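You operate a simulated robot arm through the tools that you are given. There is no shell and no other tool. Be economical: measure what you need, move in short steps, check, and stop when the job is done.

The job below is to be done with a simulated two-armed robot. You get a single attempt, and the scene is never put back.

TASK
Take the ticket from the far end of the back board and leave it on the back board of the left bench. Put one of the rags from the top of the blue cabinet in the carton on the end table of the right bench. Shut the blue drawer. Shut the bottom table drawer. Turn the black dial to 0. Open the top table drawer, put the short bar from the end table of the right bench in the inside of the top table drawer and shut the drawer again. Take the packer on the end table of the right bench and put it away on the top of the side table. Take the small carton labelled "pins" from the end table of the right bench and leave it on the work top of the wooden rack. Any order will do.
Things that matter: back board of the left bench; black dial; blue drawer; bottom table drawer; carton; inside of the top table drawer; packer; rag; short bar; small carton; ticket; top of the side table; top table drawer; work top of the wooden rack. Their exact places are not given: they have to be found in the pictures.

It is judged by the outcome, as a careful person would: the job done as asked, and still so three seconds after it is handed in. It fails if anything else is knocked over, pushed out of place, dropped, spilled or broken.

THE ROBOT
Two 7-joint arms with fingered hands on one trunk, on a base that drives. Base frame: it is fixed to the floor where the robot stands at the start and does not move with it; the origin is under the middle of the robot, x ahead of it, y to its left, z up; the surface under the hand at the start is at about z = 0.84. Lengths are in m, angles in rad, forces in N, time in s.
The left shoulder is at the start at [0.042, 0.104, 1.12], the right one opposite. With the tool pointing down near the work surface each hand reaches from about 0.26 to 0.58 m from the robot's upright axis, wherever it stands, measured 20 degrees to its own side. Places, roughly: back board of the left bench [0.6, -3.8, 0.8]; black dial [3.2, 0.1, 0.8]; blue drawer [3.7, -1.9, 0.7]; bottom table drawer [3.2, -0.3, 0.6]; carton [1.25, 0, 1]; inside of the top table drawer [3.4, -0.3, 0.7]; packer [1.75, 0, 0.75]; rag (8x6x3 cm) [3.8, -2.1, 0.9]; short bar (9x3x4 cm) [1.7, -0.1, 0.9]; small carton [1.5, -0.75, 0.75]; ticket [0.5, 0, 0.75]; top of the side table [-0.9, 1.7, 0.8]; top table drawer [3.4, -0.3, 0.7]; work top of the wooden rack [-2.2, 1.7, 0.8]. Payload 2.4 kg a hand.
The tool frame of a hand sits at the grasp point between the pads (the TCP): z along the fingers, y along the line on which they close. The tips reach 0.017 m beyond it. Largest opening 0.088 m; the body of the gripper starts 0.047 m behind the TCP. The gripper is a hand of 2 fingers: y runs from the thumb to the fingers, the wrist lies at [0, 0, -0.165] in the tool frame, and closing takes about 1.5 s.
Orientation is that of the tool frame in the base frame, as a unit quaternion [w, x, y, z]. With the fingers straight down and closing along the base's y, the tool's x points along the base's -x, its y along +y and its z along -z.

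THE INTERFACE
- The arms move only by the tool arm_command. It takes "left_deltas", "right_deltas" or both (then of equal length, played together; a hand with none holds still); each is a list of rows, each an object (a shift or turn left out is 0, a gripper value left out holds the last) with "slide": the shift along the tool's x, y, z in units of 150 mm (1.0 is 150 mm), a list of three; "rotation": the turn, a rotation vector about the tool's x, y, z in units of 180 degrees (1.0 is 180 degrees), a list of three. In form: [{"slide": [dx, dy, dz], "rotation": [wx, wy, wz]}, ...]. A call has 1 to 8 rows; each row is the pose to reach, as a shift and turn from the pose commanded when the call began, along the tool's axes at that moment. "left_claw" and "right_claw" are, for a hand that has rows, the closure, from 0 (fully open) to 1 (shut), set as the call begins (left out, the last holds). A call with a number of a shift or a turn outside -1 to 1 is refused whole. A row lasts 0.2 s, in which the tool goes at most 0.05 m and 0.15 rad; a call with a longer step from one row to the next is refused whole, and so is a gripper value outside its range. A pose out of reach is approached as far as the arm can. The call stops where the force on the tool passes 40 N (or 10 N more than at its start, if that is more) or the arm is blocked; 0.2 s more then pass. The fingers move at their own pace (about 0.153 m/s each) and stop on an object; they squeeze with about 23 N. The grip force told is the motor's: it shows also when the fingers shut on nothing. Time passes only in rows, and 0.2 s behind the last, so rows that repeat a pose let the fingers close. The reply holds the time, the measured pose of the TCP, the force on the tool along the base axes, the opening and the grip force, in the units named above and with some noise, with the torque about the TCP (base axes, N m) and any sound that the robot's microphone picked up.
- Cameras (640 x 400 px; columns grow to the right, rows downward): "scene" is now at [0.1221, 0.0097, 1.0516]; the picture's right is [0.10, -0.99, 0.00], its down [-0.05, -0.01, -1.00] and it looks along [0.99, 0.10, -0.05] (base axes); focal length 278 px, centre (320, 200). "left" rides on the left gripper at [-0.05, 0.003, -0.064] in its tool frame; the picture's right is [-0.06, -1.00, 0.00], its down [0.78, -0.05, -0.62] and it looks along [0.62, -0.04, 0.79] (tool axes); focal length 275 px, centre (320, 200). "right" rides on the right gripper at [0.05, 0.003, -0.063] in its tool frame; the picture's right is [-0.06, 1.00, 0.00], its down [-0.78, -0.05, -0.62] and it looks along [-0.62, -0.04, 0.79] (tool axes); focal length 275 px, centre (320, 200).
- grab_frame(camera): a new picture of that camera. No time passes.
- raise_lower(by): slides the trunk up (or, below 0, down) by that many m; the arms and the scene camera ride with it, the base frame stays. It gives what a move gives, with no picture.
- steer(legs): drives the robot by 1 to 6 legs, each [ahead, left, turn to the left] in m, m and rad, along the robot's own axes; the way and the turn of a leg run together, so that a leg with both is an arc; at most 1.5 m and 3.142 rad a leg. The arms and the cameras ride along, it lands a little off, and it stops where it bumps. It gives what a move gives.
- move_fingers(finger1, thumb_bend, hand): sets how far each is bent, from 0 (flat) to 1 (curled in); at 0.3 the hand is open as for a grip, at 0.7 the pads meet at the TCP. One left out holds its place. A second passes; each finger stops where it meets its share of the squeeze, and holds until it gets a number again. A gripper value or a shape takes the hand back. It gives what a move gives, with no picture; readings hold the bend of each and the force on the fingers (four entries, about 0 where the hand has none), thumb and palm.
- preshape(shape, hand): the hand has 2 fingers and takes this shape, open, in about a second: jaw (thumb against the fingers, like two jaws); tri (thumb and two fingers); tip (a fingertip pinch); poke (one finger out to press); point (the index stretched); flat (the hand flat); cup (the hand cupped); fist (a fist). The gripper value then closes the fingers along that shape, each until it touches; the sizes above hold for jaw. It gives what a move gives, with no picture.
- turn_head(pan, tilt): turns the head with the scene camera to pan (to the left, within 1.047 rad either way) and tilt (down, from -0.506 to 1.204), counted from straight ahead of the robot. It gives what a move gives.
- point_at(camera, pixels): for up to 12 pixels [column, row] of the newest picture of that camera ("zoom" is the newest enlarged one), the place [x, y, z] in the base frame of the surface seen there, good to about 0.002 m. No time passes.
- enlarge(camera, box): a new picture of the part [left, top, right, bottom] of that camera's present view, enlarged. No time passes.
- hand_in(): hands the job in; it is judged then, once.

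Go step by step. Measure first, check grasps and placings, and put right what went wrong. The budget is 145 turns and 190 pictures, counting those below and the enlarged ones. Unless the task says otherwise, let go and move clear before handing in, and close with one line.

The tools are called after "Call:" as name(argument=value, ...) on one line, values as JSON. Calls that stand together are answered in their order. arm_command: Moves the arms, as the interface text tells. Its arguments: {"type":"object","properties":{"left_deltas":{"type":"array","items":{"type":"object","properties":{"slide":{"type":"array","items":{"type":"number"}},"rotation":{"type":"array","items":{"type":"number"}}}}},"left_claw":{"type":"number"},"right_deltas":{"type":"array","items":{"type":"object","properties":{"slide":{"type":"array","items":{"type":"number"}},"rotation":{"type":"array","items":{"type":"number"}}}}},"right_claw":{"type":"number"}},"required":[]} The other tools are called the same way: raise_lower (by) slides the trunk up or down; preshape (shape, hand) gives the hand a shape; move_fingers (finger1, thumb_bend, hand) moves the fingers one by one; steer (legs) drives the base; turn_head (pan, tilt) turns the head that bears the scene camera; grab_frame (camera) takes a picture; point_at (camera, pixels) gives the place of the surface under pixels of a picture; enlarge (camera, box) takes an enlarged picture of a part of a camera's view; hand_in () hands the job in.

At the start:

```text
clock: 0.0
left_tcp_pos: [0.3358, 0.1202, 1.0489]
left_tool_rot: [0.001, 0.0, 1.0, 0.0]
left_ft_force: [-0.3, -0.5, -0.1]
left_wrist_torque: [-0.01, 0.0, -0.01]
left_opening: 0.0879
left_gripper_force: 0.0
left_shape: jaw
left_bend: [0.3, 0.3]
left_finger forces: [0.0, 0.1, 0.0, 0.1, 0.0, 0.0]
right_tcp_pos: [0.4061, -0.1438, 1.0561]
right_tool_rot: [-0.001, 0.0, 1.0, -0.001]
right_ft_force: [-1.1, 0.2, -0.6]
right_wrist_torque: [-0.02, -0.02, -0.02]
right_opening: 0.088
right_gripper_force: 0.1
right_shape: jaw
right_bend: [0.3, 0.3]
right_finger forces: [0.1, 0.0, 0.2, 0.0, 0.0, 0.1]
trunk travel left (down, up): [-0.35, 0.5]
robot x, y, heading: [-0.0002, 0.0015, -0.005]
head pan, tilt: [0.103, 0.054]
```

scene: 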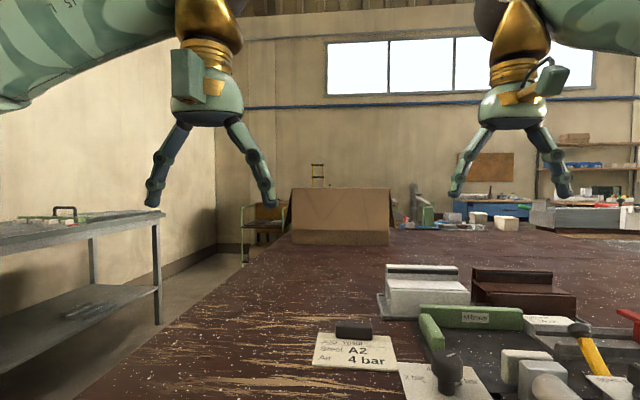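
right: 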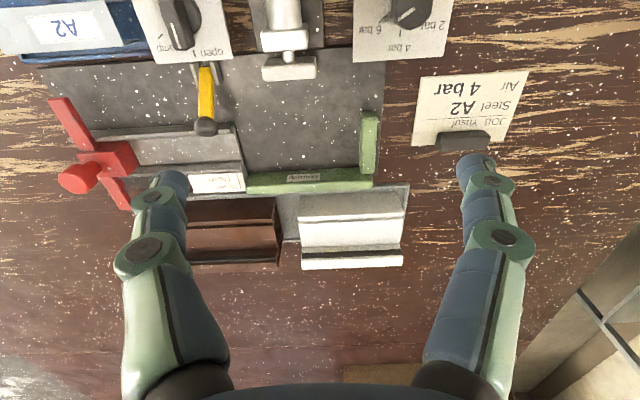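
left: 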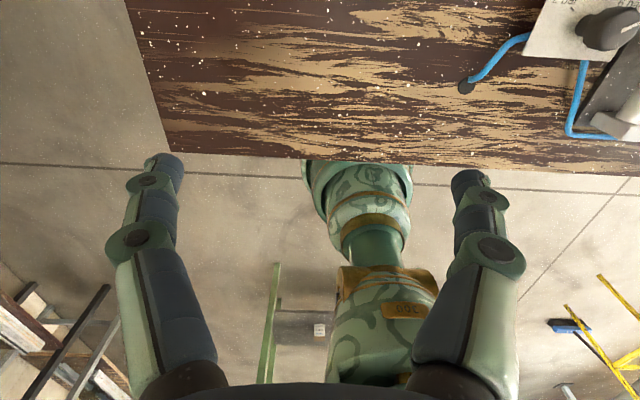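

I see the bench ahead with a card near (360,350) and a fixture; I look around with the head first.

Call:
turn_head(pan=0, tilt=0.5)

Call:
grab_frame(camera="scene")

Call:
turn_head(pan=-1.0, tilt=0.3)

Call:
grab_frame(camera="scene")

Call:
turn_head(pan=1.0, tilt=0.3)

Call:
grab_frame(camera="scene")

```text
clock: 0.9
left_tcp_pos: [0.3356, 0.1198, 1.0504]
left_tool_rot: [0.0, 0.0, 1.0, -0.001]
left_ft_force: [0.5, -0.8, 0.4]
left_wrist_torque: [-0.02, -0.02, -0.03]
left_opening: 0.0878
left_gripper_force: 0.1
left_shape: jaw
left_bend: [0.3, 0.3]
left_finger forces: [0.1, 0.0, 0.0, 0.0, 0.0, 0.0]
right_tcp_pos: [0.4063, -0.1438, 1.0561]
right_tool_rot: [0.0, 0.001, 1.0, 0.0]
right_ft_force: [-0.3, 0.3, 0.3]
right_wrist_torque: [0.02, 0.02, 0.0]
right_opening: 0.088
right_gripper_force: 0.1
right_shape: jaw
right_bend: [0.3, 0.3]
right_finger forces: [0.0, 0.0, 0.1, 0.1, 0.0, 0.0]
trunk travel left (down, up): [-0.35, 0.5]
robot x, y, heading: [0.0015, 0.0009, -0.002]
head pan, tilt: [0.0, 0.499]
```

```text
186 pictures are left
```

scene: 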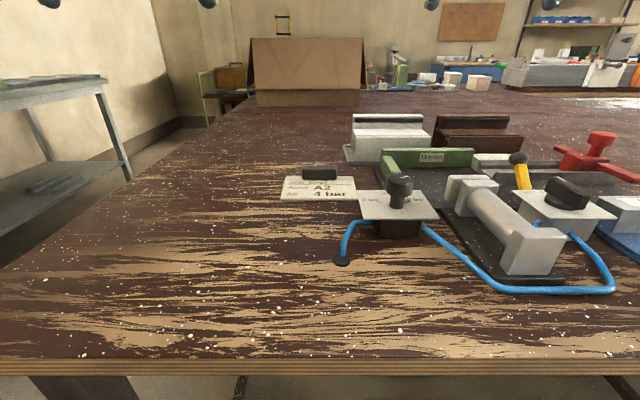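

```text
clock: 2.2
left_tcp_pos: [0.3357, 0.1211, 1.0491]
left_tool_rot: [0.0, 0.0, 1.0, 0.0]
left_ft_force: [0.8, -0.4, 0.7]
left_wrist_torque: [-0.01, 0.03, 0.03]
left_opening: 0.0877
left_gripper_force: 0.1
left_shape: jaw
left_bend: [0.3, 0.3]
left_finger forces: [0.0, 0.0, 0.0, 0.0, 0.0, 0.0]
right_tcp_pos: [0.4065, -0.1435, 1.0553]
right_tool_rot: [0.0, 0.0, 1.0, -0.001]
right_ft_force: [0.5, -0.3, 0.1]
right_wrist_torque: [-0.01, 0.02, 0.03]
right_opening: 0.0881
right_gripper_force: 0.0
right_shape: jaw
right_bend: [0.3, 0.3]
right_finger forces: [0.0, 0.1, 0.0, 0.0, 0.0, 0.0]
trunk travel left (down, up): [-0.35, 0.5]
robot x, y, heading: [0.0014, -0.0003, -0.002]
head pan, tilt: [-1.0, 0.3]
```

```text
185 pictures are left
```

scene: 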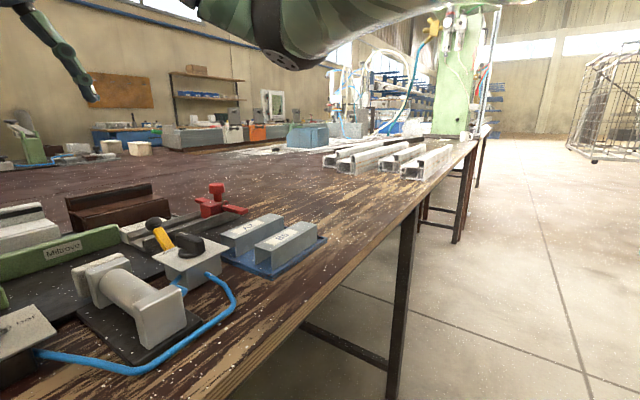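

```text
clock: 4.1
left_tcp_pos: [0.3368, 0.1196, 1.0503]
left_tool_rot: [0.001, 0.001, 1.0, 0.0]
left_ft_force: [0.6, -1.7, 0.5]
left_wrist_torque: [0.01, 0.0, 0.0]
left_opening: 0.0881
left_gripper_force: 0.0
left_shape: jaw
left_bend: [0.3, 0.3]
left_finger forces: [0.1, 0.0, 0.0, 0.0, 0.0, 0.0]
right_tcp_pos: [0.4069, -0.1447, 1.0561]
right_tool_rot: [0.001, -0.001, 1.0, 0.0]
right_ft_force: [0.1, 0.0, 0.4]
right_wrist_torque: [-0.02, -0.03, -0.02]
right_opening: 0.088
right_gripper_force: 0.0
right_shape: jaw
right_bend: [0.3, 0.3]
right_finger forces: [0.0, 0.0, 0.0, 0.0, 0.0, 0.0]
trunk travel left (down, up): [-0.35, 0.5]
robot x, y, heading: [0.0011, -0.0004, -0.004]
head pan, tilt: [1.0, 0.3]
```

```text
184 pictures are left
```

scene: 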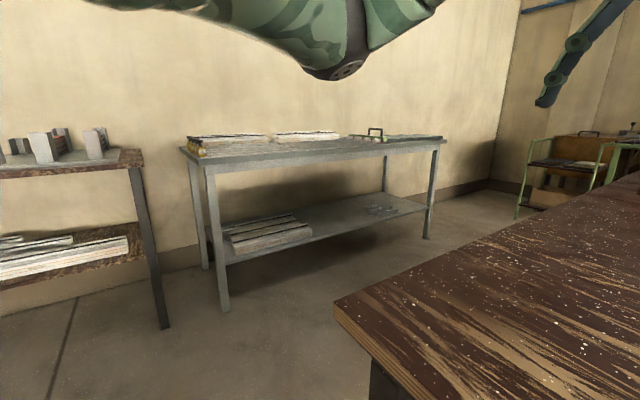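

The table lies ahead, side table at left. I look again ahead and measure key points.

Call:
turn_head(pan=0, tilt=0.3)

Call:
raise_lower(by=0.35)

Call:
grab_frame(camera="scene")

Call:
enlarge(camera="scene", box=[220, 60, 540, 260])

```text
clock: 5.4
left_tcp_pos: [0.3363, 0.1209, 1.0488]
left_tool_rot: [0.0, 0.001, 1.0, -0.001]
left_ft_force: [-0.6, 0.5, -0.5]
left_wrist_torque: [-0.02, -0.01, 0.03]
left_opening: 0.088
left_gripper_force: 0.0
left_shape: jaw
left_bend: [0.3, 0.3]
left_finger forces: [0.1, 0.0, 0.1, 0.0, 0.1, 0.0]
right_tcp_pos: [0.4076, -0.1436, 1.0546]
right_tool_rot: [0.0, 0.0, 1.0, -0.002]
right_ft_force: [0.2, -1.0, 0.4]
right_wrist_torque: [-0.04, 0.03, -0.01]
right_opening: 0.088
right_gripper_force: 0.0
right_shape: jaw
right_bend: [0.3, 0.3]
right_finger forces: [0.0, 0.0, 0.0, 0.0, 0.0, 0.0]
trunk travel left (down, up): [-0.35, 0.5]
robot x, y, heading: [-0.0001, 0.0019, -0.005]
head pan, tilt: [0.0, 0.3]
```

```text
clock: 8.8
left_tcp_pos: [0.3363, 0.1205, 1.4002]
left_tool_rot: [-0.001, 0.0, 1.0, 0.0]
left_ft_force: [0.6, 0.5, 0.5]
left_wrist_torque: [0.0, 0.01, -0.02]
left_opening: 0.0881
left_gripper_force: 0.1
left_shape: jaw
left_bend: [0.3, 0.3]
left_finger forces: [0.0, 0.0, 0.0, 0.0, 0.0, 0.0]
right_tcp_pos: [0.4055, -0.1449, 1.4055]
right_tool_rot: [0.0, 0.0, 1.0, -0.001]
right_ft_force: [0.1, -0.3, -0.7]
right_wrist_torque: [0.01, 0.03, 0.0]
right_opening: 0.088
right_gripper_force: 0.2
right_shape: jaw
right_bend: [0.3, 0.3]
right_finger forces: [0.0, 0.0, 0.0, 0.1, 0.1, 0.0]
trunk travel left (down, up): [-0.7, 0.15]
robot x, y, heading: [0.0029, 0.0018, 0.001]
head pan, tilt: [0.0, 0.3]
```

```text
183 pictures are left
```

scene: 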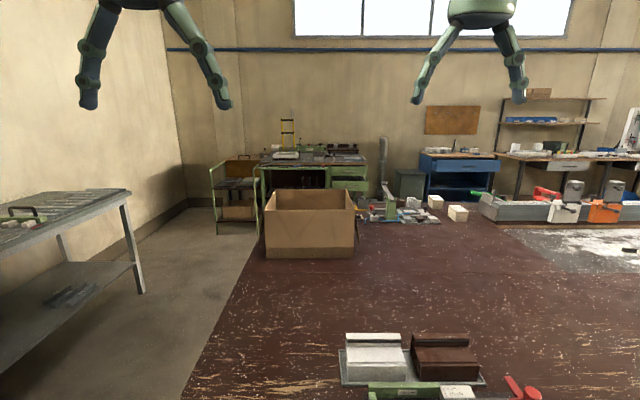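

```text
2.00 times, centred on (380, 160) of scene
```

zoom: 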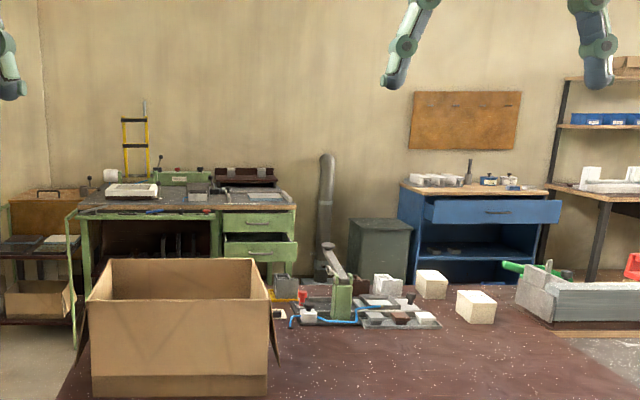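

The carton is big at (310,225) on the table; beyond it are the green table with drawers and the blue cabinet. I measure several points.

Call:
point_at(camera="zoom", pixels=[[95, 345], [270, 390], [250, 262], [265, 221], [262, 250], [490, 212], [340, 300], [430, 285], [475, 308], [450, 350], [398, 320], [280, 315]])

Call:
enlarge(camera="scene", box=[340, 170, 480, 258])

Call:
enlarge(camera="scene", box=[240, 120, 400, 220])

```text
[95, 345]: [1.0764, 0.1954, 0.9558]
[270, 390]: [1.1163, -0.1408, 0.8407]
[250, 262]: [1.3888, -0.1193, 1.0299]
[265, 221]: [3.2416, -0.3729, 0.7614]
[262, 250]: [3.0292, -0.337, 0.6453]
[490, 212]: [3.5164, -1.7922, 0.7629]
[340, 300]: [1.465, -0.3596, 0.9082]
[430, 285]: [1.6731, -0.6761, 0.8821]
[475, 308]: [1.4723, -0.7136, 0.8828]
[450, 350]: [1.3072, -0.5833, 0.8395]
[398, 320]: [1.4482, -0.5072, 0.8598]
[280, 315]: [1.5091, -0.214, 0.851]
```

```text
4.55 times, centred on (410, 214) of scene
```

zoom: 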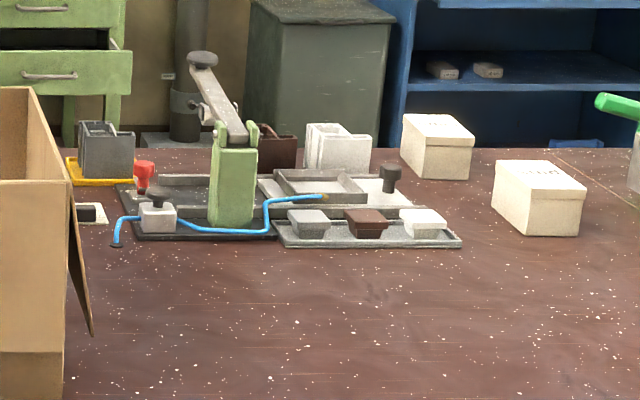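

```text
4.00 times, centred on (320, 170) of scene
```

zoom: 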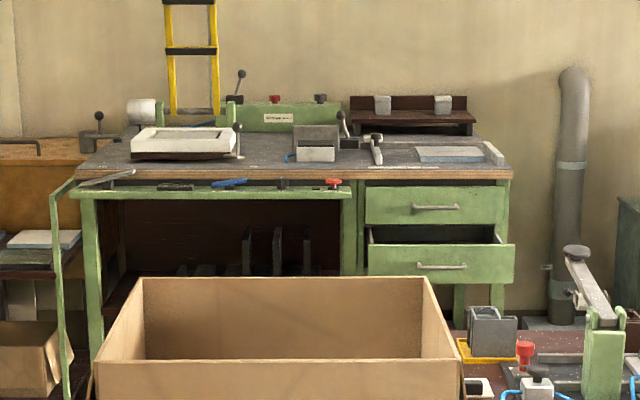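

Next I measure the near card. Lower the trunk back and look down at the card.

Call:
raise_lower(by=-0.2)

Call:
turn_head(pan=0, tilt=0.8)

Call:
grab_frame(camera="scene")

```text
clock: 11.0
left_tcp_pos: [0.3353, 0.1199, 1.1993]
left_tool_rot: [0.0, 0.0, 1.0, 0.0]
left_ft_force: [0.1, 0.1, -0.3]
left_wrist_torque: [0.0, -0.02, 0.01]
left_opening: 0.0879
left_gripper_force: 0.0
left_shape: jaw
left_bend: [0.3, 0.3]
left_finger forces: [0.0, 0.0, 0.0, 0.1, 0.0, 0.0]
right_tcp_pos: [0.4065, -0.144, 1.2058]
right_tool_rot: [0.0, 0.0, 1.0, 0.0]
right_ft_force: [0.0, -0.1, 0.0]
right_wrist_torque: [-0.02, -0.01, 0.04]
right_opening: 0.0878
right_gripper_force: 0.0
right_shape: jaw
right_bend: [0.3, 0.3]
right_finger forces: [0.0, 0.1, 0.0, 0.1, 0.1, 0.0]
trunk travel left (down, up): [-0.5, 0.35]
robot x, y, heading: [0.0009, 0.0002, -0.003]
head pan, tilt: [0.0, 0.3]
```

```text
clock: 11.9
left_tcp_pos: [0.3362, 0.1204, 1.2007]
left_tool_rot: [0.0, 0.0, 1.0, 0.001]
left_ft_force: [-0.3, 0.1, 0.9]
left_wrist_torque: [-0.03, 0.03, 0.0]
left_opening: 0.0876
left_gripper_force: 0.1
left_shape: jaw
left_bend: [0.3, 0.3]
left_finger forces: [0.1, 0.0, 0.0, 0.0, 0.0, 0.0]
right_tcp_pos: [0.4061, -0.1422, 1.2062]
right_tool_rot: [0.0, 0.0, 1.0, 0.0]
right_ft_force: [0.0, 0.4, 0.6]
right_wrist_torque: [-0.04, 0.01, 0.03]
right_opening: 0.0877
right_gripper_force: 0.1
right_shape: jaw
right_bend: [0.3, 0.3]
right_finger forces: [0.1, 0.0, 0.0, 0.1, 0.0, 0.0]
trunk travel left (down, up): [-0.5, 0.35]
robot x, y, heading: [-0.0011, 0.0001, -0.002]
head pan, tilt: [0.0, 0.799]
```

```text
179 pictures are left
```

scene: 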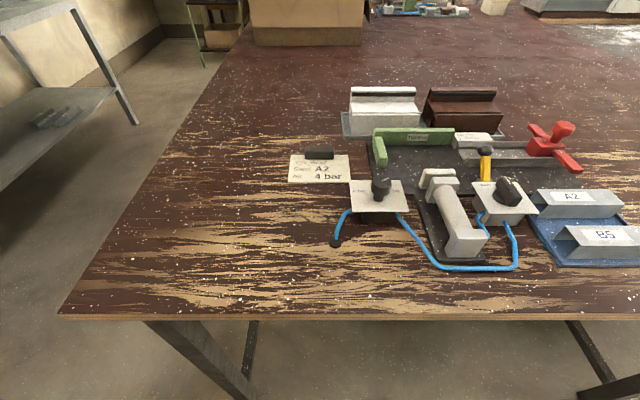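

Call:
point_at(camera="scene", pixels=[[318, 153], [304, 153], [333, 153], [318, 160], [318, 148], [288, 182], [352, 182], [348, 155], [320, 215], [380, 190], [60, 315], [245, 20]])

Call:
enlarge(camera="scene", box=[270, 130, 430, 230])

```text
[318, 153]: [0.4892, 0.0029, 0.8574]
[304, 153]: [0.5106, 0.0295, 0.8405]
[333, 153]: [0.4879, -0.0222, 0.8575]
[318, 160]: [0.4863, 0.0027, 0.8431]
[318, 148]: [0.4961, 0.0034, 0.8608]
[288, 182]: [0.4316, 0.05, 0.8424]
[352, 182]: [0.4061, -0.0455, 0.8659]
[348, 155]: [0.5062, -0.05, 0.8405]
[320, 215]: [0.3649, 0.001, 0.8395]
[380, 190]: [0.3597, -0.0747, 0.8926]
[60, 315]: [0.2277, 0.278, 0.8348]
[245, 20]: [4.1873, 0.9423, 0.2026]
```

```text
4.00 times, centred on (350, 180) of scene
```

zoom: 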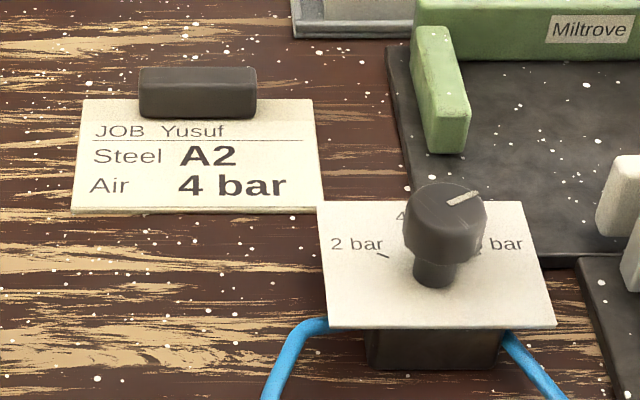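

The card's black clip spans y -0.024..0.027 at x≈0.496, top z 0.861; I'll pinch it by its ends with the left hand. Lower the trunk and bring the hand above it, moving the right hand aside.

Call:
raise_lower(by=-0.15)

Call:
arm_command(left_deltas=[{"slide": [-0.25, -0.2, 0]}, {"slide": [-0.5, -0.4, 0]}, {"slide": [-0.75, -0.6, 0]}, {"slide": [-0.98, -0.79, 0]}, {"slide": [-0.98, -0.79, 0.3]}, {"slide": [-0.98, -0.79, 0.6]}, {"slide": [-0.98, -0.79, 0.6]}], right_deltas=[{"slide": [0.1, -0.2, 0]}, {"slide": [0.2, -0.4, 0]}, {"slide": [0.3, -0.6, 0]}, {"slide": [0.4, -0.8, 0]}, {"slide": [0.4, -0.8, 0]}, {"slide": [0.4, -0.8, 0]}, {"slide": [0.4, -0.8, 0]}])

Call:
grab_frame(camera="left")

```text
clock: 13.6
left_tcp_pos: [0.3348, 0.1196, 1.0501]
left_tool_rot: [0.0, 0.0, 1.0, 0.0]
left_ft_force: [0.3, 0.3, 0.7]
left_wrist_torque: [-0.02, -0.02, -0.01]
left_opening: 0.0879
left_gripper_force: 0.1
left_shape: jaw
left_bend: [0.3, 0.3]
left_finger forces: [0.0, 0.1, 0.0, 0.0, 0.0, 0.0]
right_tcp_pos: [0.4065, -0.1428, 1.0552]
right_tool_rot: [0.001, 0.0, 1.0, 0.0]
right_ft_force: [-0.3, 0.7, 0.7]
right_wrist_torque: [0.04, 0.0, -0.01]
right_opening: 0.0878
right_gripper_force: 0.1
right_shape: jaw
right_bend: [0.3, 0.3]
right_finger forces: [0.1, 0.1, 0.0, 0.1, 0.0, 0.0]
trunk travel left (down, up): [-0.35, 0.5]
robot x, y, heading: [0.0029, -0.0001, -0.001]
head pan, tilt: [0.0, 0.799]
```

```text
clock: 15.2
left_tcp_pos: [0.4847, 0.0032, 0.9589]
left_tool_rot: [0.0, 0.0, 1.0, -0.001]
left_ft_force: [-0.2, -0.2, 0.3]
left_wrist_torque: [0.01, 0.01, 0.01]
left_opening: 0.0878
left_gripper_force: 0.1
left_shape: jaw
left_bend: [0.3, 0.3]
left_finger forces: [0.0, 0.0, 0.0, 0.1, 0.0, 0.0]
right_tcp_pos: [0.3468, -0.2639, 1.055]
right_tool_rot: [0.0, 0.0, 1.0, 0.0]
right_ft_force: [-0.1, 1.0, -0.1]
right_wrist_torque: [0.0, -0.02, 0.0]
right_opening: 0.0878
right_gripper_force: 0.1
right_shape: jaw
right_bend: [0.3, 0.3]
right_finger forces: [0.1, 0.1, 0.0, 0.0, 0.0, 0.0]
trunk travel left (down, up): [-0.35, 0.5]
robot x, y, heading: [0.0011, -0.0032, -0.002]
head pan, tilt: [0.0, 0.799]
```

```text
177 pictures are left
```

left: 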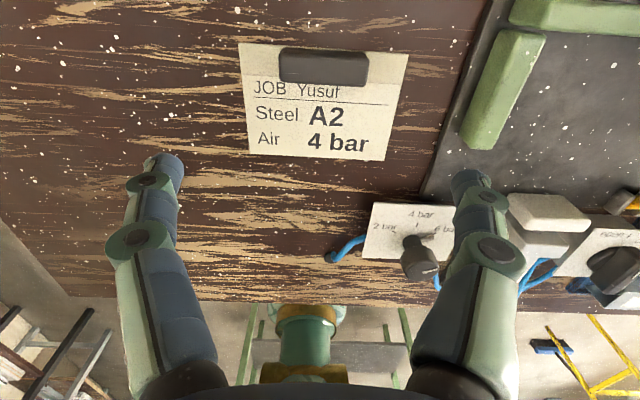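

The clip shows at (323,67); measure it in this closer view.

Call:
point_at(camera="left", pixels=[[323, 57], [323, 78], [323, 50], [284, 66], [363, 69], [323, 84], [280, 66], [368, 69]])

```text
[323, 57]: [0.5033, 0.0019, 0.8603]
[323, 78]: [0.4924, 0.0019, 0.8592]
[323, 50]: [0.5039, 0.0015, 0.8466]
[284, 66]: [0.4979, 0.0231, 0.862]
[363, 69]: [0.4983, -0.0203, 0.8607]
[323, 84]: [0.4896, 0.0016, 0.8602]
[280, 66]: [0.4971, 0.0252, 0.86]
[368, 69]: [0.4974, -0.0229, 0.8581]
```

Clip centre is (0.497, 0.0015). Descend to z 0.862 and close.

Call:
arm_command(left_deltas=[{"slide": [-0.082, -0.011, 0.22]}, {"slide": [-0.082, -0.011, 0.44]}, {"slide": [-0.082, -0.011, 0.64]}, {"slide": [-0.082, -0.011, 0.64]}], left_claw=0)

Call:
arm_command(left_deltas=[{"slide": [0, 0, 0]}, {"slide": [0, 0, 0]}, {"slide": [0, 0, 0]}, {"slide": [0, 0, 0]}, {"slide": [0, 0, 0]}, {"slide": [0, 0, 0]}], left_claw=1)

Call:
arm_command(left_deltas=[{"slide": [0, 0, -0.3]}, {"slide": [0, 0, -0.6]}, {"slide": [0, 0, -0.9]}, {"slide": [0, 0, -0.9]}])

Call:
grab_frame(camera="left")

```text
clock: 16.2
left_tcp_pos: [0.4949, 0.0003, 0.8635]
left_tool_rot: [0.0, 0.0, 1.0, 0.0]
left_ft_force: [0.4, 0.8, -0.3]
left_wrist_torque: [0.02, 0.0, 0.0]
left_opening: 0.0883
left_gripper_force: 0.0
left_shape: jaw
left_bend: [0.3, 0.3]
left_finger forces: [0.0, 0.0, 0.1, 0.0, 0.1, 0.0]
right_tcp_pos: [0.346, -0.2635, 1.0555]
right_tool_rot: [0.0, 0.0, 1.0, 0.001]
right_ft_force: [0.2, 0.1, -0.1]
right_wrist_torque: [0.0, -0.01, 0.01]
right_opening: 0.0879
right_gripper_force: 0.0
right_shape: jaw
right_bend: [0.3, 0.3]
right_finger forces: [0.1, 0.1, 0.1, 0.0, 0.0, 0.1]
trunk travel left (down, up): [-0.35, 0.5]
robot x, y, heading: [0.0003, -0.0011, 0.004]
head pan, tilt: [0.0, 0.799]
```

```text
clock: 17.6
left_tcp_pos: [0.4961, -0.0003, 0.8636]
left_tool_rot: [-0.001, 0.0, 1.0, 0.0]
left_ft_force: [0.6, -0.2, 0.0]
left_wrist_torque: [0.0, 0.02, 0.0]
left_opening: 0.0447
left_gripper_force: 22.7
left_shape: jaw
left_bend: [0.73, 0.71]
left_finger forces: [20.7, 0.0, 0.0, 0.0, 20.6, 0.0]
right_tcp_pos: [0.3466, -0.2639, 1.0547]
right_tool_rot: [0.0, 0.0, 1.0, 0.0]
right_ft_force: [0.8, 0.1, 0.5]
right_wrist_torque: [-0.05, 0.0, 0.02]
right_opening: 0.0877
right_gripper_force: 0.2
right_shape: jaw
right_bend: [0.3, 0.3]
right_finger forces: [0.0, 0.0, 0.1, 0.0, 0.0, 0.0]
trunk travel left (down, up): [-0.35, 0.5]
robot x, y, heading: [0.0028, 0.0016, 0.0]
head pan, tilt: [0.0, 0.799]
```

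```text
clock: 18.6
left_tcp_pos: [0.4967, 0.0012, 0.9997]
left_tool_rot: [0.0, 0.0, 1.0, 0.001]
left_ft_force: [-0.2, 0.2, -0.3]
left_wrist_torque: [0.01, 0.01, -0.01]
left_opening: 0.0446
left_gripper_force: 23.2
left_shape: jaw
left_bend: [0.73, 0.71]
left_finger forces: [20.7, 0.0, 0.0, 0.0, 20.7, 0.0]
right_tcp_pos: [0.347, -0.2647, 1.0554]
right_tool_rot: [0.0, -0.001, 1.0, 0.001]
right_ft_force: [0.5, 0.4, 0.1]
right_wrist_torque: [0.03, 0.0, 0.0]
right_opening: 0.0878
right_gripper_force: 0.0
right_shape: jaw
right_bend: [0.3, 0.3]
right_finger forces: [0.0, 0.1, 0.1, 0.1, 0.0, 0.0]
trunk travel left (down, up): [-0.35, 0.5]
robot x, y, heading: [0.0054, -0.0005, -0.002]
head pan, tilt: [0.0, 0.799]
```

```text
176 pictures are left
```

left: 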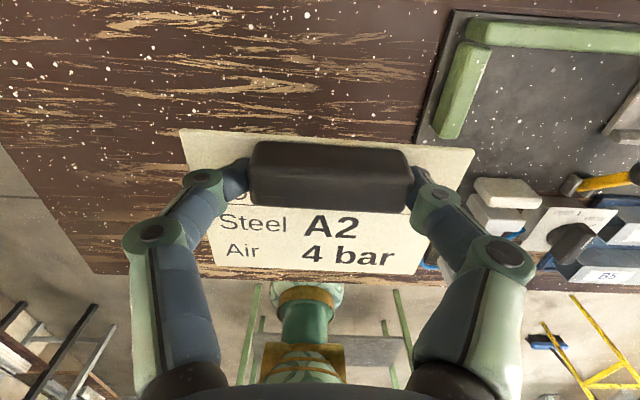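

The ticket is held (opening 0.0446). I check what is behind the robot in this view and pull the hand in.

Call:
point_at(camera="left", pixels=[[251, 330], [408, 360], [330, 350], [180, 350], [60, 360], [590, 350], [545, 345], [620, 340], [470, 350]])

Call:
arm_command(left_deltas=[{"slide": [0.25, 0.2, 0]}, {"slide": [0.5, 0.4, -0.1]}, {"slide": [0.75, 0.6, -0.2]}, {"slide": [1.0, 0.8, -0.3]}, {"slide": [1.0, 0.8, -0.3]}])

Call:
turn_head(pan=-1.04, tilt=0.35)

Call:
grab_frame(camera="scene")

```text
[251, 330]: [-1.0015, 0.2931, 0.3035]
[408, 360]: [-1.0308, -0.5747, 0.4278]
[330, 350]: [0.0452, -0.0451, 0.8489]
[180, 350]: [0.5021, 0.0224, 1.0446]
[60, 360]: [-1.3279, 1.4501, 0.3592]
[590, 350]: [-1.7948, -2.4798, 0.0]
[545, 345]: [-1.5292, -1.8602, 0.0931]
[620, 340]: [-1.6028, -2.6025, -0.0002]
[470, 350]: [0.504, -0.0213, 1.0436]
```

```text
refused: row 2 steps farther than a row can; nothing moved
```

```text
clock: 19.9
left_tcp_pos: [0.4964, -0.0003, 0.9988]
left_tool_rot: [0.001, 0.0, 1.0, 0.0]
left_ft_force: [0.2, -0.3, -0.8]
left_wrist_torque: [-0.01, -0.03, 0.03]
left_opening: 0.0444
left_gripper_force: 23.1
left_shape: jaw
left_bend: [0.73, 0.71]
left_finger forces: [20.7, 0.0, 0.0, 0.0, 20.7, 0.0]
right_tcp_pos: [0.3461, -0.2632, 1.0547]
right_tool_rot: [0.0, 0.0, 1.0, 0.0]
right_ft_force: [0.4, 0.2, -0.2]
right_wrist_torque: [0.01, 0.03, -0.05]
right_opening: 0.0878
right_gripper_force: 0.1
right_shape: jaw
right_bend: [0.3, 0.3]
right_finger forces: [0.0, 0.1, 0.1, 0.0, 0.0, 0.0]
trunk travel left (down, up): [-0.35, 0.5]
robot x, y, heading: [-0.0033, -0.0023, -0.004]
head pan, tilt: [-1.04, 0.351]
```

```text
175 pictures are left
```

scene: 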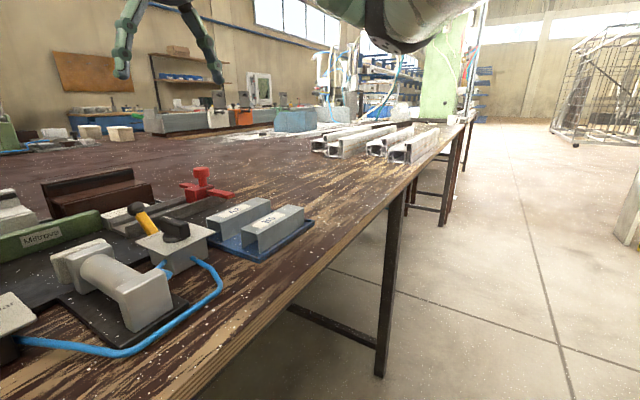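

Behind is free until x≈-1.0. Tuck the hand, back off 0.35 m, turn right.

Call:
arm_command(left_deltas=[{"slide": [0.22, 0.2, 0]}, {"slide": [0.44, 0.4, -0.08]}, {"slide": [0.66, 0.6, -0.16]}, {"slide": [0.88, 0.8, -0.24]}, {"slide": [1.0, 0.8, -0.4]}, {"slide": [1.0, 0.8, -0.4]}])

Call:
steer(legs=[[-0.35, 0, 0], [0, 0, -1.571]])

Call:
turn_head(pan=0, tilt=0.2)

Call:
grab_frame(camera="scene")

```text
clock: 21.3
left_tcp_pos: [0.3458, 0.1205, 1.0598]
left_tool_rot: [-0.001, 0.0, 1.0, 0.0]
left_ft_force: [0.0, 0.6, 0.3]
left_wrist_torque: [-0.03, 0.01, -0.01]
left_opening: 0.0444
left_gripper_force: 23.1
left_shape: jaw
left_bend: [0.73, 0.71]
left_finger forces: [20.7, 0.0, 0.0, 0.0, 20.7, 0.0]
right_tcp_pos: [0.3464, -0.2637, 1.0541]
right_tool_rot: [0.0, 0.0, 1.0, 0.0]
right_ft_force: [-0.8, 0.0, -0.2]
right_wrist_torque: [0.04, 0.01, 0.02]
right_opening: 0.0879
right_gripper_force: 0.1
right_shape: jaw
right_bend: [0.3, 0.3]
right_finger forces: [0.0, 0.0, 0.0, 0.0, 0.0, 0.1]
trunk travel left (down, up): [-0.35, 0.5]
robot x, y, heading: [0.0026, 0.0045, -0.0]
head pan, tilt: [-1.04, 0.351]
```

```text
clock: 27.3
left_tcp_pos: [-0.2104, -0.3398, 1.0585]
left_tool_rot: [0.0, 0.694, 0.72, 0.0]
left_ft_force: [0.3, 0.6, -0.7]
left_wrist_torque: [0.07, -0.03, -0.01]
left_opening: 0.0448
left_gripper_force: 23.4
left_shape: jaw
left_bend: [0.73, 0.71]
left_finger forces: [20.7, 0.0, 0.0, 0.0, 20.7, 0.0]
right_tcp_pos: [-0.5947, -0.3564, 1.0543]
right_tool_rot: [0.001, 0.692, 0.722, 0.0]
right_ft_force: [0.0, -0.4, 0.0]
right_wrist_torque: [0.0, 0.0, 0.01]
right_opening: 0.088
right_gripper_force: 0.1
right_shape: jaw
right_bend: [0.3, 0.3]
right_finger forces: [0.0, 0.0, 0.0, 0.1, 0.0, 0.0]
trunk travel left (down, up): [-0.35, 0.5]
robot x, y, heading: [-0.3432, -0.0012, -1.539]
head pan, tilt: [-1.04, 0.351]
```

```text
clock: 28.6
left_tcp_pos: [-0.2115, -0.3391, 1.059]
left_tool_rot: [0.0, 0.694, 0.72, 0.0]
left_ft_force: [0.0, -0.1, -1.1]
left_wrist_torque: [-0.02, -0.03, -0.01]
left_opening: 0.0446
left_gripper_force: 22.9
left_shape: jaw
left_bend: [0.73, 0.71]
left_finger forces: [20.7, 0.1, 0.0, 0.0, 20.8, 0.1]
right_tcp_pos: [-0.5941, -0.3559, 1.055]
right_tool_rot: [0.001, 0.692, 0.722, -0.001]
right_ft_force: [-0.7, 0.8, 0.0]
right_wrist_torque: [0.02, 0.04, 0.01]
right_opening: 0.088
right_gripper_force: 0.1
right_shape: jaw
right_bend: [0.3, 0.3]
right_finger forces: [0.0, 0.0, 0.0, 0.1, 0.0, 0.0]
trunk travel left (down, up): [-0.35, 0.5]
robot x, y, heading: [-0.3457, 0.0044, -1.538]
head pan, tilt: [0.0, 0.201]
```

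```text
174 pictures are left
```

scene: 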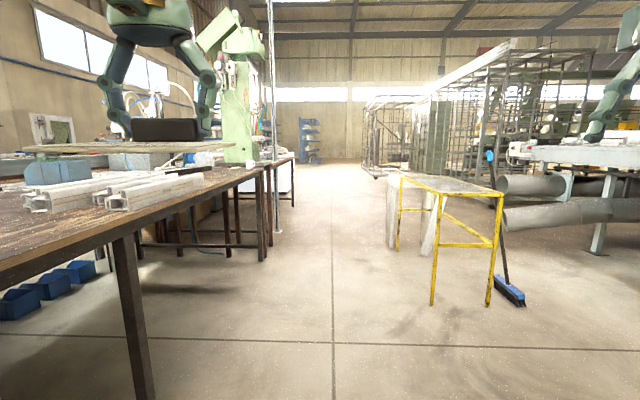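

The aisle ahead is clear; measure the further bench on the left.

Call:
point_at(camera="scene", pixels=[[268, 175], [290, 158], [240, 200], [276, 225], [150, 180], [120, 290], [405, 190], [470, 185], [433, 300], [510, 300], [290, 190], [60, 210]])

Call:
enlarge(camera="scene", box=[160, 80, 320, 240])

```text
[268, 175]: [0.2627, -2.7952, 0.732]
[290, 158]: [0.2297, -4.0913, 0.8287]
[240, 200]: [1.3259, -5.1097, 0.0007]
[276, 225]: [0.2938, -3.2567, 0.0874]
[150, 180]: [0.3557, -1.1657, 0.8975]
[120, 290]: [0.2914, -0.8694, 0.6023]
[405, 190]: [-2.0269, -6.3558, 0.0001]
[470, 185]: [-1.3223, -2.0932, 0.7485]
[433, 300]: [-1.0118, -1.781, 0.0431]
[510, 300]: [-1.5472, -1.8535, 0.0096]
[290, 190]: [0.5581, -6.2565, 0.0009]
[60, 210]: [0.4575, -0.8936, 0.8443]
```

```text
2.50 times, centred on (240, 160) of scene
```

zoom: 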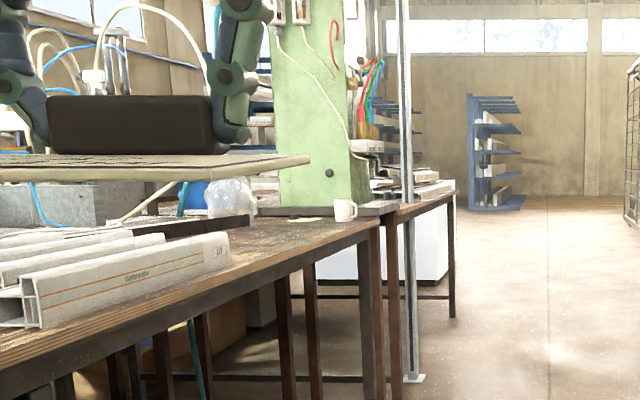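

Left bench lies y≈-3.0…-4.1 with edge at x≈0.23, preceded by a pole at (0.29,-3.2). Drive along the aisle and turn to face it.

Call:
steer(legs=[[0, 0, -0.06], [1.4, 0, 0], [1.4, 0, 0], [0.95, 0, 0], [0, 0, 1.6]])

Call:
turn_head(pan=0, tilt=0.35)

Call:
grab_frame(camera="scene")

```text
clock: 50.9
left_tcp_pos: [-0.092, -3.5922, 1.0599]
left_tool_rot: [0.001, 0.009, 1.0, 0.0]
left_ft_force: [0.2, 0.0, -0.9]
left_wrist_torque: [-0.01, 0.01, -0.02]
left_opening: 0.0446
left_gripper_force: 23.2
left_shape: jaw
left_bend: [0.73, 0.71]
left_finger forces: [20.7, 0.1, 0.0, 0.1, 20.7, 0.0]
right_tcp_pos: [-0.0989, -3.9761, 1.055]
right_tool_rot: [0.0, 0.008, 1.0, 0.0]
right_ft_force: [0.1, -0.2, 0.1]
right_wrist_torque: [0.01, -0.02, -0.01]
right_opening: 0.0878
right_gripper_force: 0.0
right_shape: jaw
right_bend: [0.3, 0.3]
right_finger forces: [0.1, 0.1, 0.1, 0.0, 0.0, 0.1]
trunk travel left (down, up): [-0.35, 0.5]
robot x, y, heading: [-0.4388, -3.7071, -0.017]
head pan, tilt: [0.0, 0.201]
```

```text
clock: 51.5
left_tcp_pos: [-0.0926, -3.5924, 1.0595]
left_tool_rot: [0.001, 0.009, 1.0, 0.0]
left_ft_force: [0.0, -0.7, 0.2]
left_wrist_torque: [0.02, -0.03, -0.03]
left_opening: 0.0445
left_gripper_force: 22.8
left_shape: jaw
left_bend: [0.73, 0.71]
left_finger forces: [20.6, 0.1, 0.1, 0.1, 20.7, 0.0]
right_tcp_pos: [-0.1001, -3.9771, 1.0559]
right_tool_rot: [-0.001, 0.009, 1.0, 0.0]
right_ft_force: [0.1, 0.5, -0.4]
right_wrist_torque: [0.0, 0.02, 0.01]
right_opening: 0.088
right_gripper_force: 0.1
right_shape: jaw
right_bend: [0.3, 0.3]
right_finger forces: [0.0, 0.1, 0.0, 0.0, 0.1, 0.0]
trunk travel left (down, up): [-0.35, 0.5]
robot x, y, heading: [-0.441, -3.7066, -0.017]
head pan, tilt: [0.0, 0.351]
```

```text
172 pictures are left
```

scene: 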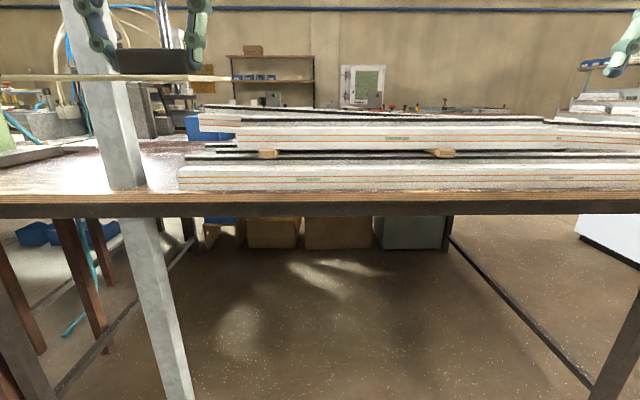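

The bench is stacked with profiles; free area seems left near (150,160). Raise the trunk to see it better.

Call:
raise_lower(by=0.3)

Call:
turn_head(pan=0.3, tilt=0.6)

Call:
grab_frame(camera="scene")

Call:
turn_head(pan=-0.4, tilt=0.6)

Call:
grab_frame(camera="scene")

```text
clock: 54.5
left_tcp_pos: [-0.0923, -3.5924, 1.3588]
left_tool_rot: [0.001, 0.01, 1.0, 0.001]
left_ft_force: [1.3, 0.2, -0.5]
left_wrist_torque: [0.01, 0.0, 0.01]
left_opening: 0.0445
left_gripper_force: 22.6
left_shape: jaw
left_bend: [0.73, 0.71]
left_finger forces: [20.7, 0.0, 0.0, 0.1, 20.7, 0.0]
right_tcp_pos: [-0.0985, -3.9764, 1.3554]
right_tool_rot: [0.0, 0.009, 1.0, 0.0]
right_ft_force: [-0.4, -0.2, 0.6]
right_wrist_torque: [-0.01, 0.02, 0.04]
right_opening: 0.0878
right_gripper_force: 0.1
right_shape: jaw
right_bend: [0.3, 0.3]
right_finger forces: [0.0, 0.1, 0.0, 0.1, 0.0, 0.0]
trunk travel left (down, up): [-0.65, 0.2]
robot x, y, heading: [-0.4432, -3.708, -0.02]
head pan, tilt: [0.0, 0.351]
```

```text
clock: 55.4
left_tcp_pos: [-0.0928, -3.5917, 1.3594]
left_tool_rot: [0.0, 0.009, 1.0, 0.001]
left_ft_force: [-0.3, -0.5, -0.4]
left_wrist_torque: [0.01, 0.02, 0.01]
left_opening: 0.0443
left_gripper_force: 23.7
left_shape: jaw
left_bend: [0.73, 0.71]
left_finger forces: [20.7, 0.0, 0.0, 0.0, 20.7, 0.0]
right_tcp_pos: [-0.0995, -3.9767, 1.3545]
right_tool_rot: [0.0, 0.009, 1.0, 0.0]
right_ft_force: [0.0, 0.2, 0.7]
right_wrist_torque: [0.0, 0.0, -0.02]
right_opening: 0.0878
right_gripper_force: 0.0
right_shape: jaw
right_bend: [0.3, 0.3]
right_finger forces: [0.0, 0.0, 0.1, 0.1, 0.1, 0.1]
trunk travel left (down, up): [-0.65, 0.2]
robot x, y, heading: [-0.4435, -3.7046, -0.019]
head pan, tilt: [0.3, 0.6]
```

```text
171 pictures are left
```

scene: 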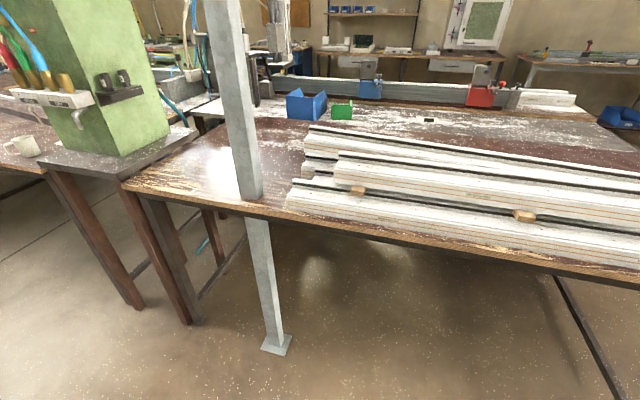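

```text
clock: 56.4
left_tcp_pos: [-0.0934, -3.5924, 1.3585]
left_tool_rot: [0.0, 0.009, 1.0, 0.0]
left_ft_force: [0.7, 0.2, -0.2]
left_wrist_torque: [-0.02, -0.01, 0.0]
left_opening: 0.0446
left_gripper_force: 22.4
left_shape: jaw
left_bend: [0.73, 0.71]
left_finger forces: [20.7, 0.0, 0.0, 0.1, 20.7, 0.1]
right_tcp_pos: [-0.0997, -3.9762, 1.3551]
right_tool_rot: [0.0, 0.009, 1.0, 0.001]
right_ft_force: [-0.7, 0.1, 0.5]
right_wrist_torque: [-0.01, 0.04, 0.01]
right_opening: 0.088
right_gripper_force: 0.1
right_shape: jaw
right_bend: [0.3, 0.3]
right_finger forces: [0.1, 0.0, 0.0, 0.1, 0.1, 0.0]
trunk travel left (down, up): [-0.65, 0.2]
robot x, y, heading: [-0.4399, -3.7055, -0.021]
head pan, tilt: [-0.4, 0.6]
```

```text
170 pictures are left
```

scene: 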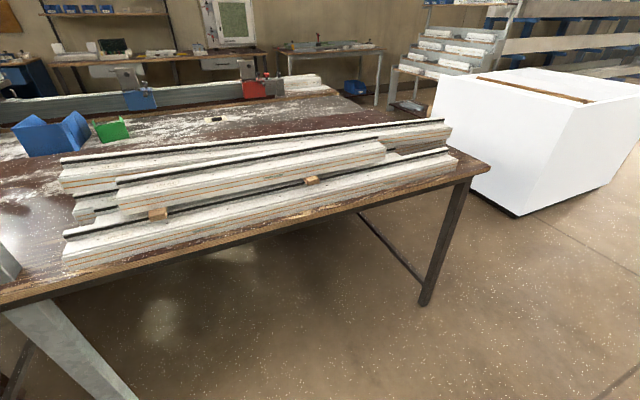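

Free surface is left of the profile stack, around the pole. I turn back left and measure there.

Call:
turn_head(pan=0.3, tilt=0.6)

Call:
grab_frame(camera="scene")

Call:
point_at(camera="scene", pixels=[[125, 187], [190, 180], [250, 190], [275, 165], [290, 185], [270, 130], [200, 145], [245, 198], [450, 130], [320, 130], [215, 125], [330, 90]])

```text
clock: 57.5
left_tcp_pos: [-0.0919, -3.5922, 1.3589]
left_tool_rot: [0.0, 0.009, 1.0, 0.0]
left_ft_force: [0.0, -0.4, -0.7]
left_wrist_torque: [0.0, -0.01, -0.04]
left_opening: 0.0444
left_gripper_force: 22.5
left_shape: jaw
left_bend: [0.73, 0.71]
left_finger forces: [20.7, 0.0, 0.0, 0.0, 20.7, 0.0]
right_tcp_pos: [-0.0996, -3.9765, 1.3549]
right_tool_rot: [0.0, 0.009, 1.0, 0.001]
right_ft_force: [-0.7, 0.6, 0.5]
right_wrist_torque: [0.02, -0.01, 0.04]
right_opening: 0.0881
right_gripper_force: 0.0
right_shape: jaw
right_bend: [0.3, 0.3]
right_finger forces: [0.0, 0.0, 0.1, 0.0, 0.1, 0.0]
trunk travel left (down, up): [-0.65, 0.2]
robot x, y, heading: [-0.4427, -3.7061, -0.022]
head pan, tilt: [0.3, 0.6]
```

```text
169 pictures are left
```

scene: 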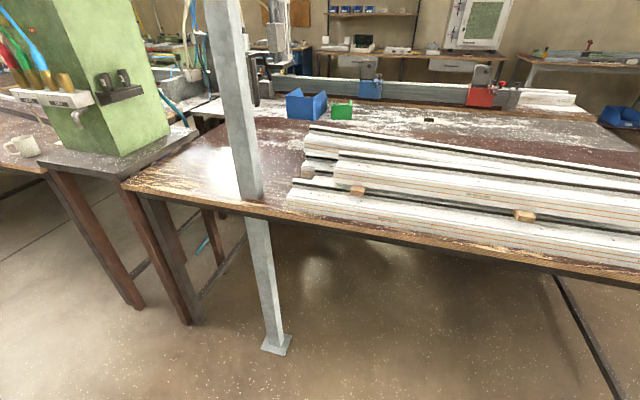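

```text
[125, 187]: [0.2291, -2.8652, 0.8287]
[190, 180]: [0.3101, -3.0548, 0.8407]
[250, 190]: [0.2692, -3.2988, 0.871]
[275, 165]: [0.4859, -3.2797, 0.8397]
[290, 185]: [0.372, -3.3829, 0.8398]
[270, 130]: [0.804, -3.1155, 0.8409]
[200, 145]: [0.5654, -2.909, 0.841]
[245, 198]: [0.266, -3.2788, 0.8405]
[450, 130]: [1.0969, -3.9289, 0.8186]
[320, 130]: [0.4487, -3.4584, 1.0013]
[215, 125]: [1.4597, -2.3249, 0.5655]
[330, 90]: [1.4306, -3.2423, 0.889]
```

The tabletop (z 0.84, y -2.87…) is free left of the pole; I'll set the ticket near (0.45,-2.99). Sidestep left, pull the right hand in, then approach.

Call:
steer(legs=[[0, 0, 0.021], [0, 0.755, 0]])

Call:
arm_command(right_deltas=[{"slide": [0.25, 0.15, 0]}, {"slide": [0.45, 0.35, 0]}, {"slide": [0.45, 0.35, 0]}])

Call:
raise_lower(by=-0.3)

Call:
turn_head(pan=0.0, tilt=0.6)

Call:
grab_frame(camera="scene")

```text
clock: 61.9
left_tcp_pos: [-0.0946, -2.837, 1.3583]
left_tool_rot: [0.0, 0.002, 1.0, 0.0]
left_ft_force: [-0.1, -0.3, 0.6]
left_wrist_torque: [0.01, -0.01, 0.04]
left_opening: 0.0446
left_gripper_force: 22.9
left_shape: jaw
left_bend: [0.73, 0.71]
left_finger forces: [20.8, 0.0, 0.0, 0.0, 20.7, 0.1]
right_tcp_pos: [-0.0937, -3.2213, 1.3555]
right_tool_rot: [0.0, 0.002, 1.0, -0.001]
right_ft_force: [0.4, -0.1, 0.6]
right_wrist_torque: [-0.02, -0.03, -0.01]
right_opening: 0.0881
right_gripper_force: 0.0
right_shape: jaw
right_bend: [0.3, 0.3]
right_finger forces: [0.0, 0.0, 0.1, 0.1, 0.1, 0.0]
trunk travel left (down, up): [-0.65, 0.2]
robot x, y, heading: [-0.4404, -2.9575, -0.003]
head pan, tilt: [0.3, 0.6]
```

```text
clock: 62.7
left_tcp_pos: [-0.0952, -2.8376, 1.3595]
left_tool_rot: [0.001, 0.002, 1.0, 0.0]
left_ft_force: [0.3, 0.0, -0.7]
left_wrist_torque: [0.0, -0.03, -0.01]
left_opening: 0.0443
left_gripper_force: 22.8
left_shape: jaw
left_bend: [0.73, 0.71]
left_finger forces: [20.8, 0.0, 0.0, 0.1, 20.7, 0.0]
right_tcp_pos: [-0.1625, -3.1685, 1.3557]
right_tool_rot: [0.0, 0.002, 1.0, 0.001]
right_ft_force: [0.3, -0.3, 0.1]
right_wrist_torque: [0.0, -0.02, 0.03]
right_opening: 0.0877
right_gripper_force: 0.1
right_shape: jaw
right_bend: [0.3, 0.3]
right_finger forces: [0.0, 0.0, 0.0, 0.1, 0.1, 0.1]
trunk travel left (down, up): [-0.65, 0.2]
robot x, y, heading: [-0.4389, -2.9542, -0.002]
head pan, tilt: [0.3, 0.6]
```

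```text
clock: 65.7
left_tcp_pos: [-0.0951, -2.8371, 1.0586]
left_tool_rot: [-0.001, 0.002, 1.0, 0.0]
left_ft_force: [-0.2, 0.3, -0.7]
left_wrist_torque: [0.0, 0.03, 0.02]
left_opening: 0.0446
left_gripper_force: 22.4
left_shape: jaw
left_bend: [0.73, 0.71]
left_finger forces: [20.8, 0.1, 0.0, 0.0, 20.8, 0.0]
right_tcp_pos: [-0.1622, -3.1682, 1.0545]
right_tool_rot: [0.001, 0.001, 1.0, 0.0]
right_ft_force: [0.4, 0.8, 0.2]
right_wrist_torque: [-0.03, 0.01, 0.01]
right_opening: 0.0881
right_gripper_force: 0.0
right_shape: jaw
right_bend: [0.3, 0.3]
right_finger forces: [0.0, 0.0, 0.1, 0.0, 0.0, 0.1]
trunk travel left (down, up): [-0.35, 0.5]
robot x, y, heading: [-0.4426, -2.9577, 0.001]
head pan, tilt: [0.3, 0.6]
```

```text
clock: 66.5
left_tcp_pos: [-0.0953, -2.837, 1.0595]
left_tool_rot: [0.0, 0.001, 1.0, 0.0]
left_ft_force: [-0.5, -0.4, 0.4]
left_wrist_torque: [0.01, 0.02, 0.0]
left_opening: 0.0446
left_gripper_force: 23.3
left_shape: jaw
left_bend: [0.73, 0.71]
left_finger forces: [20.6, 0.0, 0.0, 0.0, 20.7, 0.1]
right_tcp_pos: [-0.1617, -3.1679, 1.055]
right_tool_rot: [0.001, 0.002, 1.0, -0.001]
right_ft_force: [0.2, 0.7, -0.4]
right_wrist_torque: [0.01, -0.01, 0.02]
right_opening: 0.0878
right_gripper_force: 0.1
right_shape: jaw
right_bend: [0.3, 0.3]
right_finger forces: [0.1, 0.1, 0.0, 0.1, 0.0, 0.0]
trunk travel left (down, up): [-0.35, 0.5]
robot x, y, heading: [-0.4433, -2.9552, -0.0]
head pan, tilt: [0.0, 0.6]
```

```text
168 pictures are left
```

scene: 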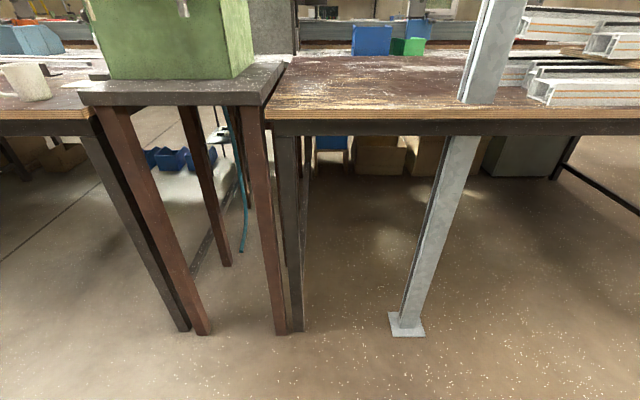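

Check the machine box, table edges and pole positions before approaching.

Call:
point_at(camera="scene", pixels=[[235, 76], [252, 66], [110, 76], [250, 98], [270, 110], [408, 330], [280, 330], [485, 100], [390, 85], [30, 80]])

```text
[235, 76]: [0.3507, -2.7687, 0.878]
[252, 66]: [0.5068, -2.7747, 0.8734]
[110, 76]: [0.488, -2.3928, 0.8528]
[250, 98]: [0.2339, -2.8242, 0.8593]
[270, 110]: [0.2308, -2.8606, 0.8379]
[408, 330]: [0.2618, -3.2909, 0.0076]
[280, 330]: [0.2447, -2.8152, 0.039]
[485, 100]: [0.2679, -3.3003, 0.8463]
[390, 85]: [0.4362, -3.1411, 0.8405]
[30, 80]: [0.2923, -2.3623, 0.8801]
```

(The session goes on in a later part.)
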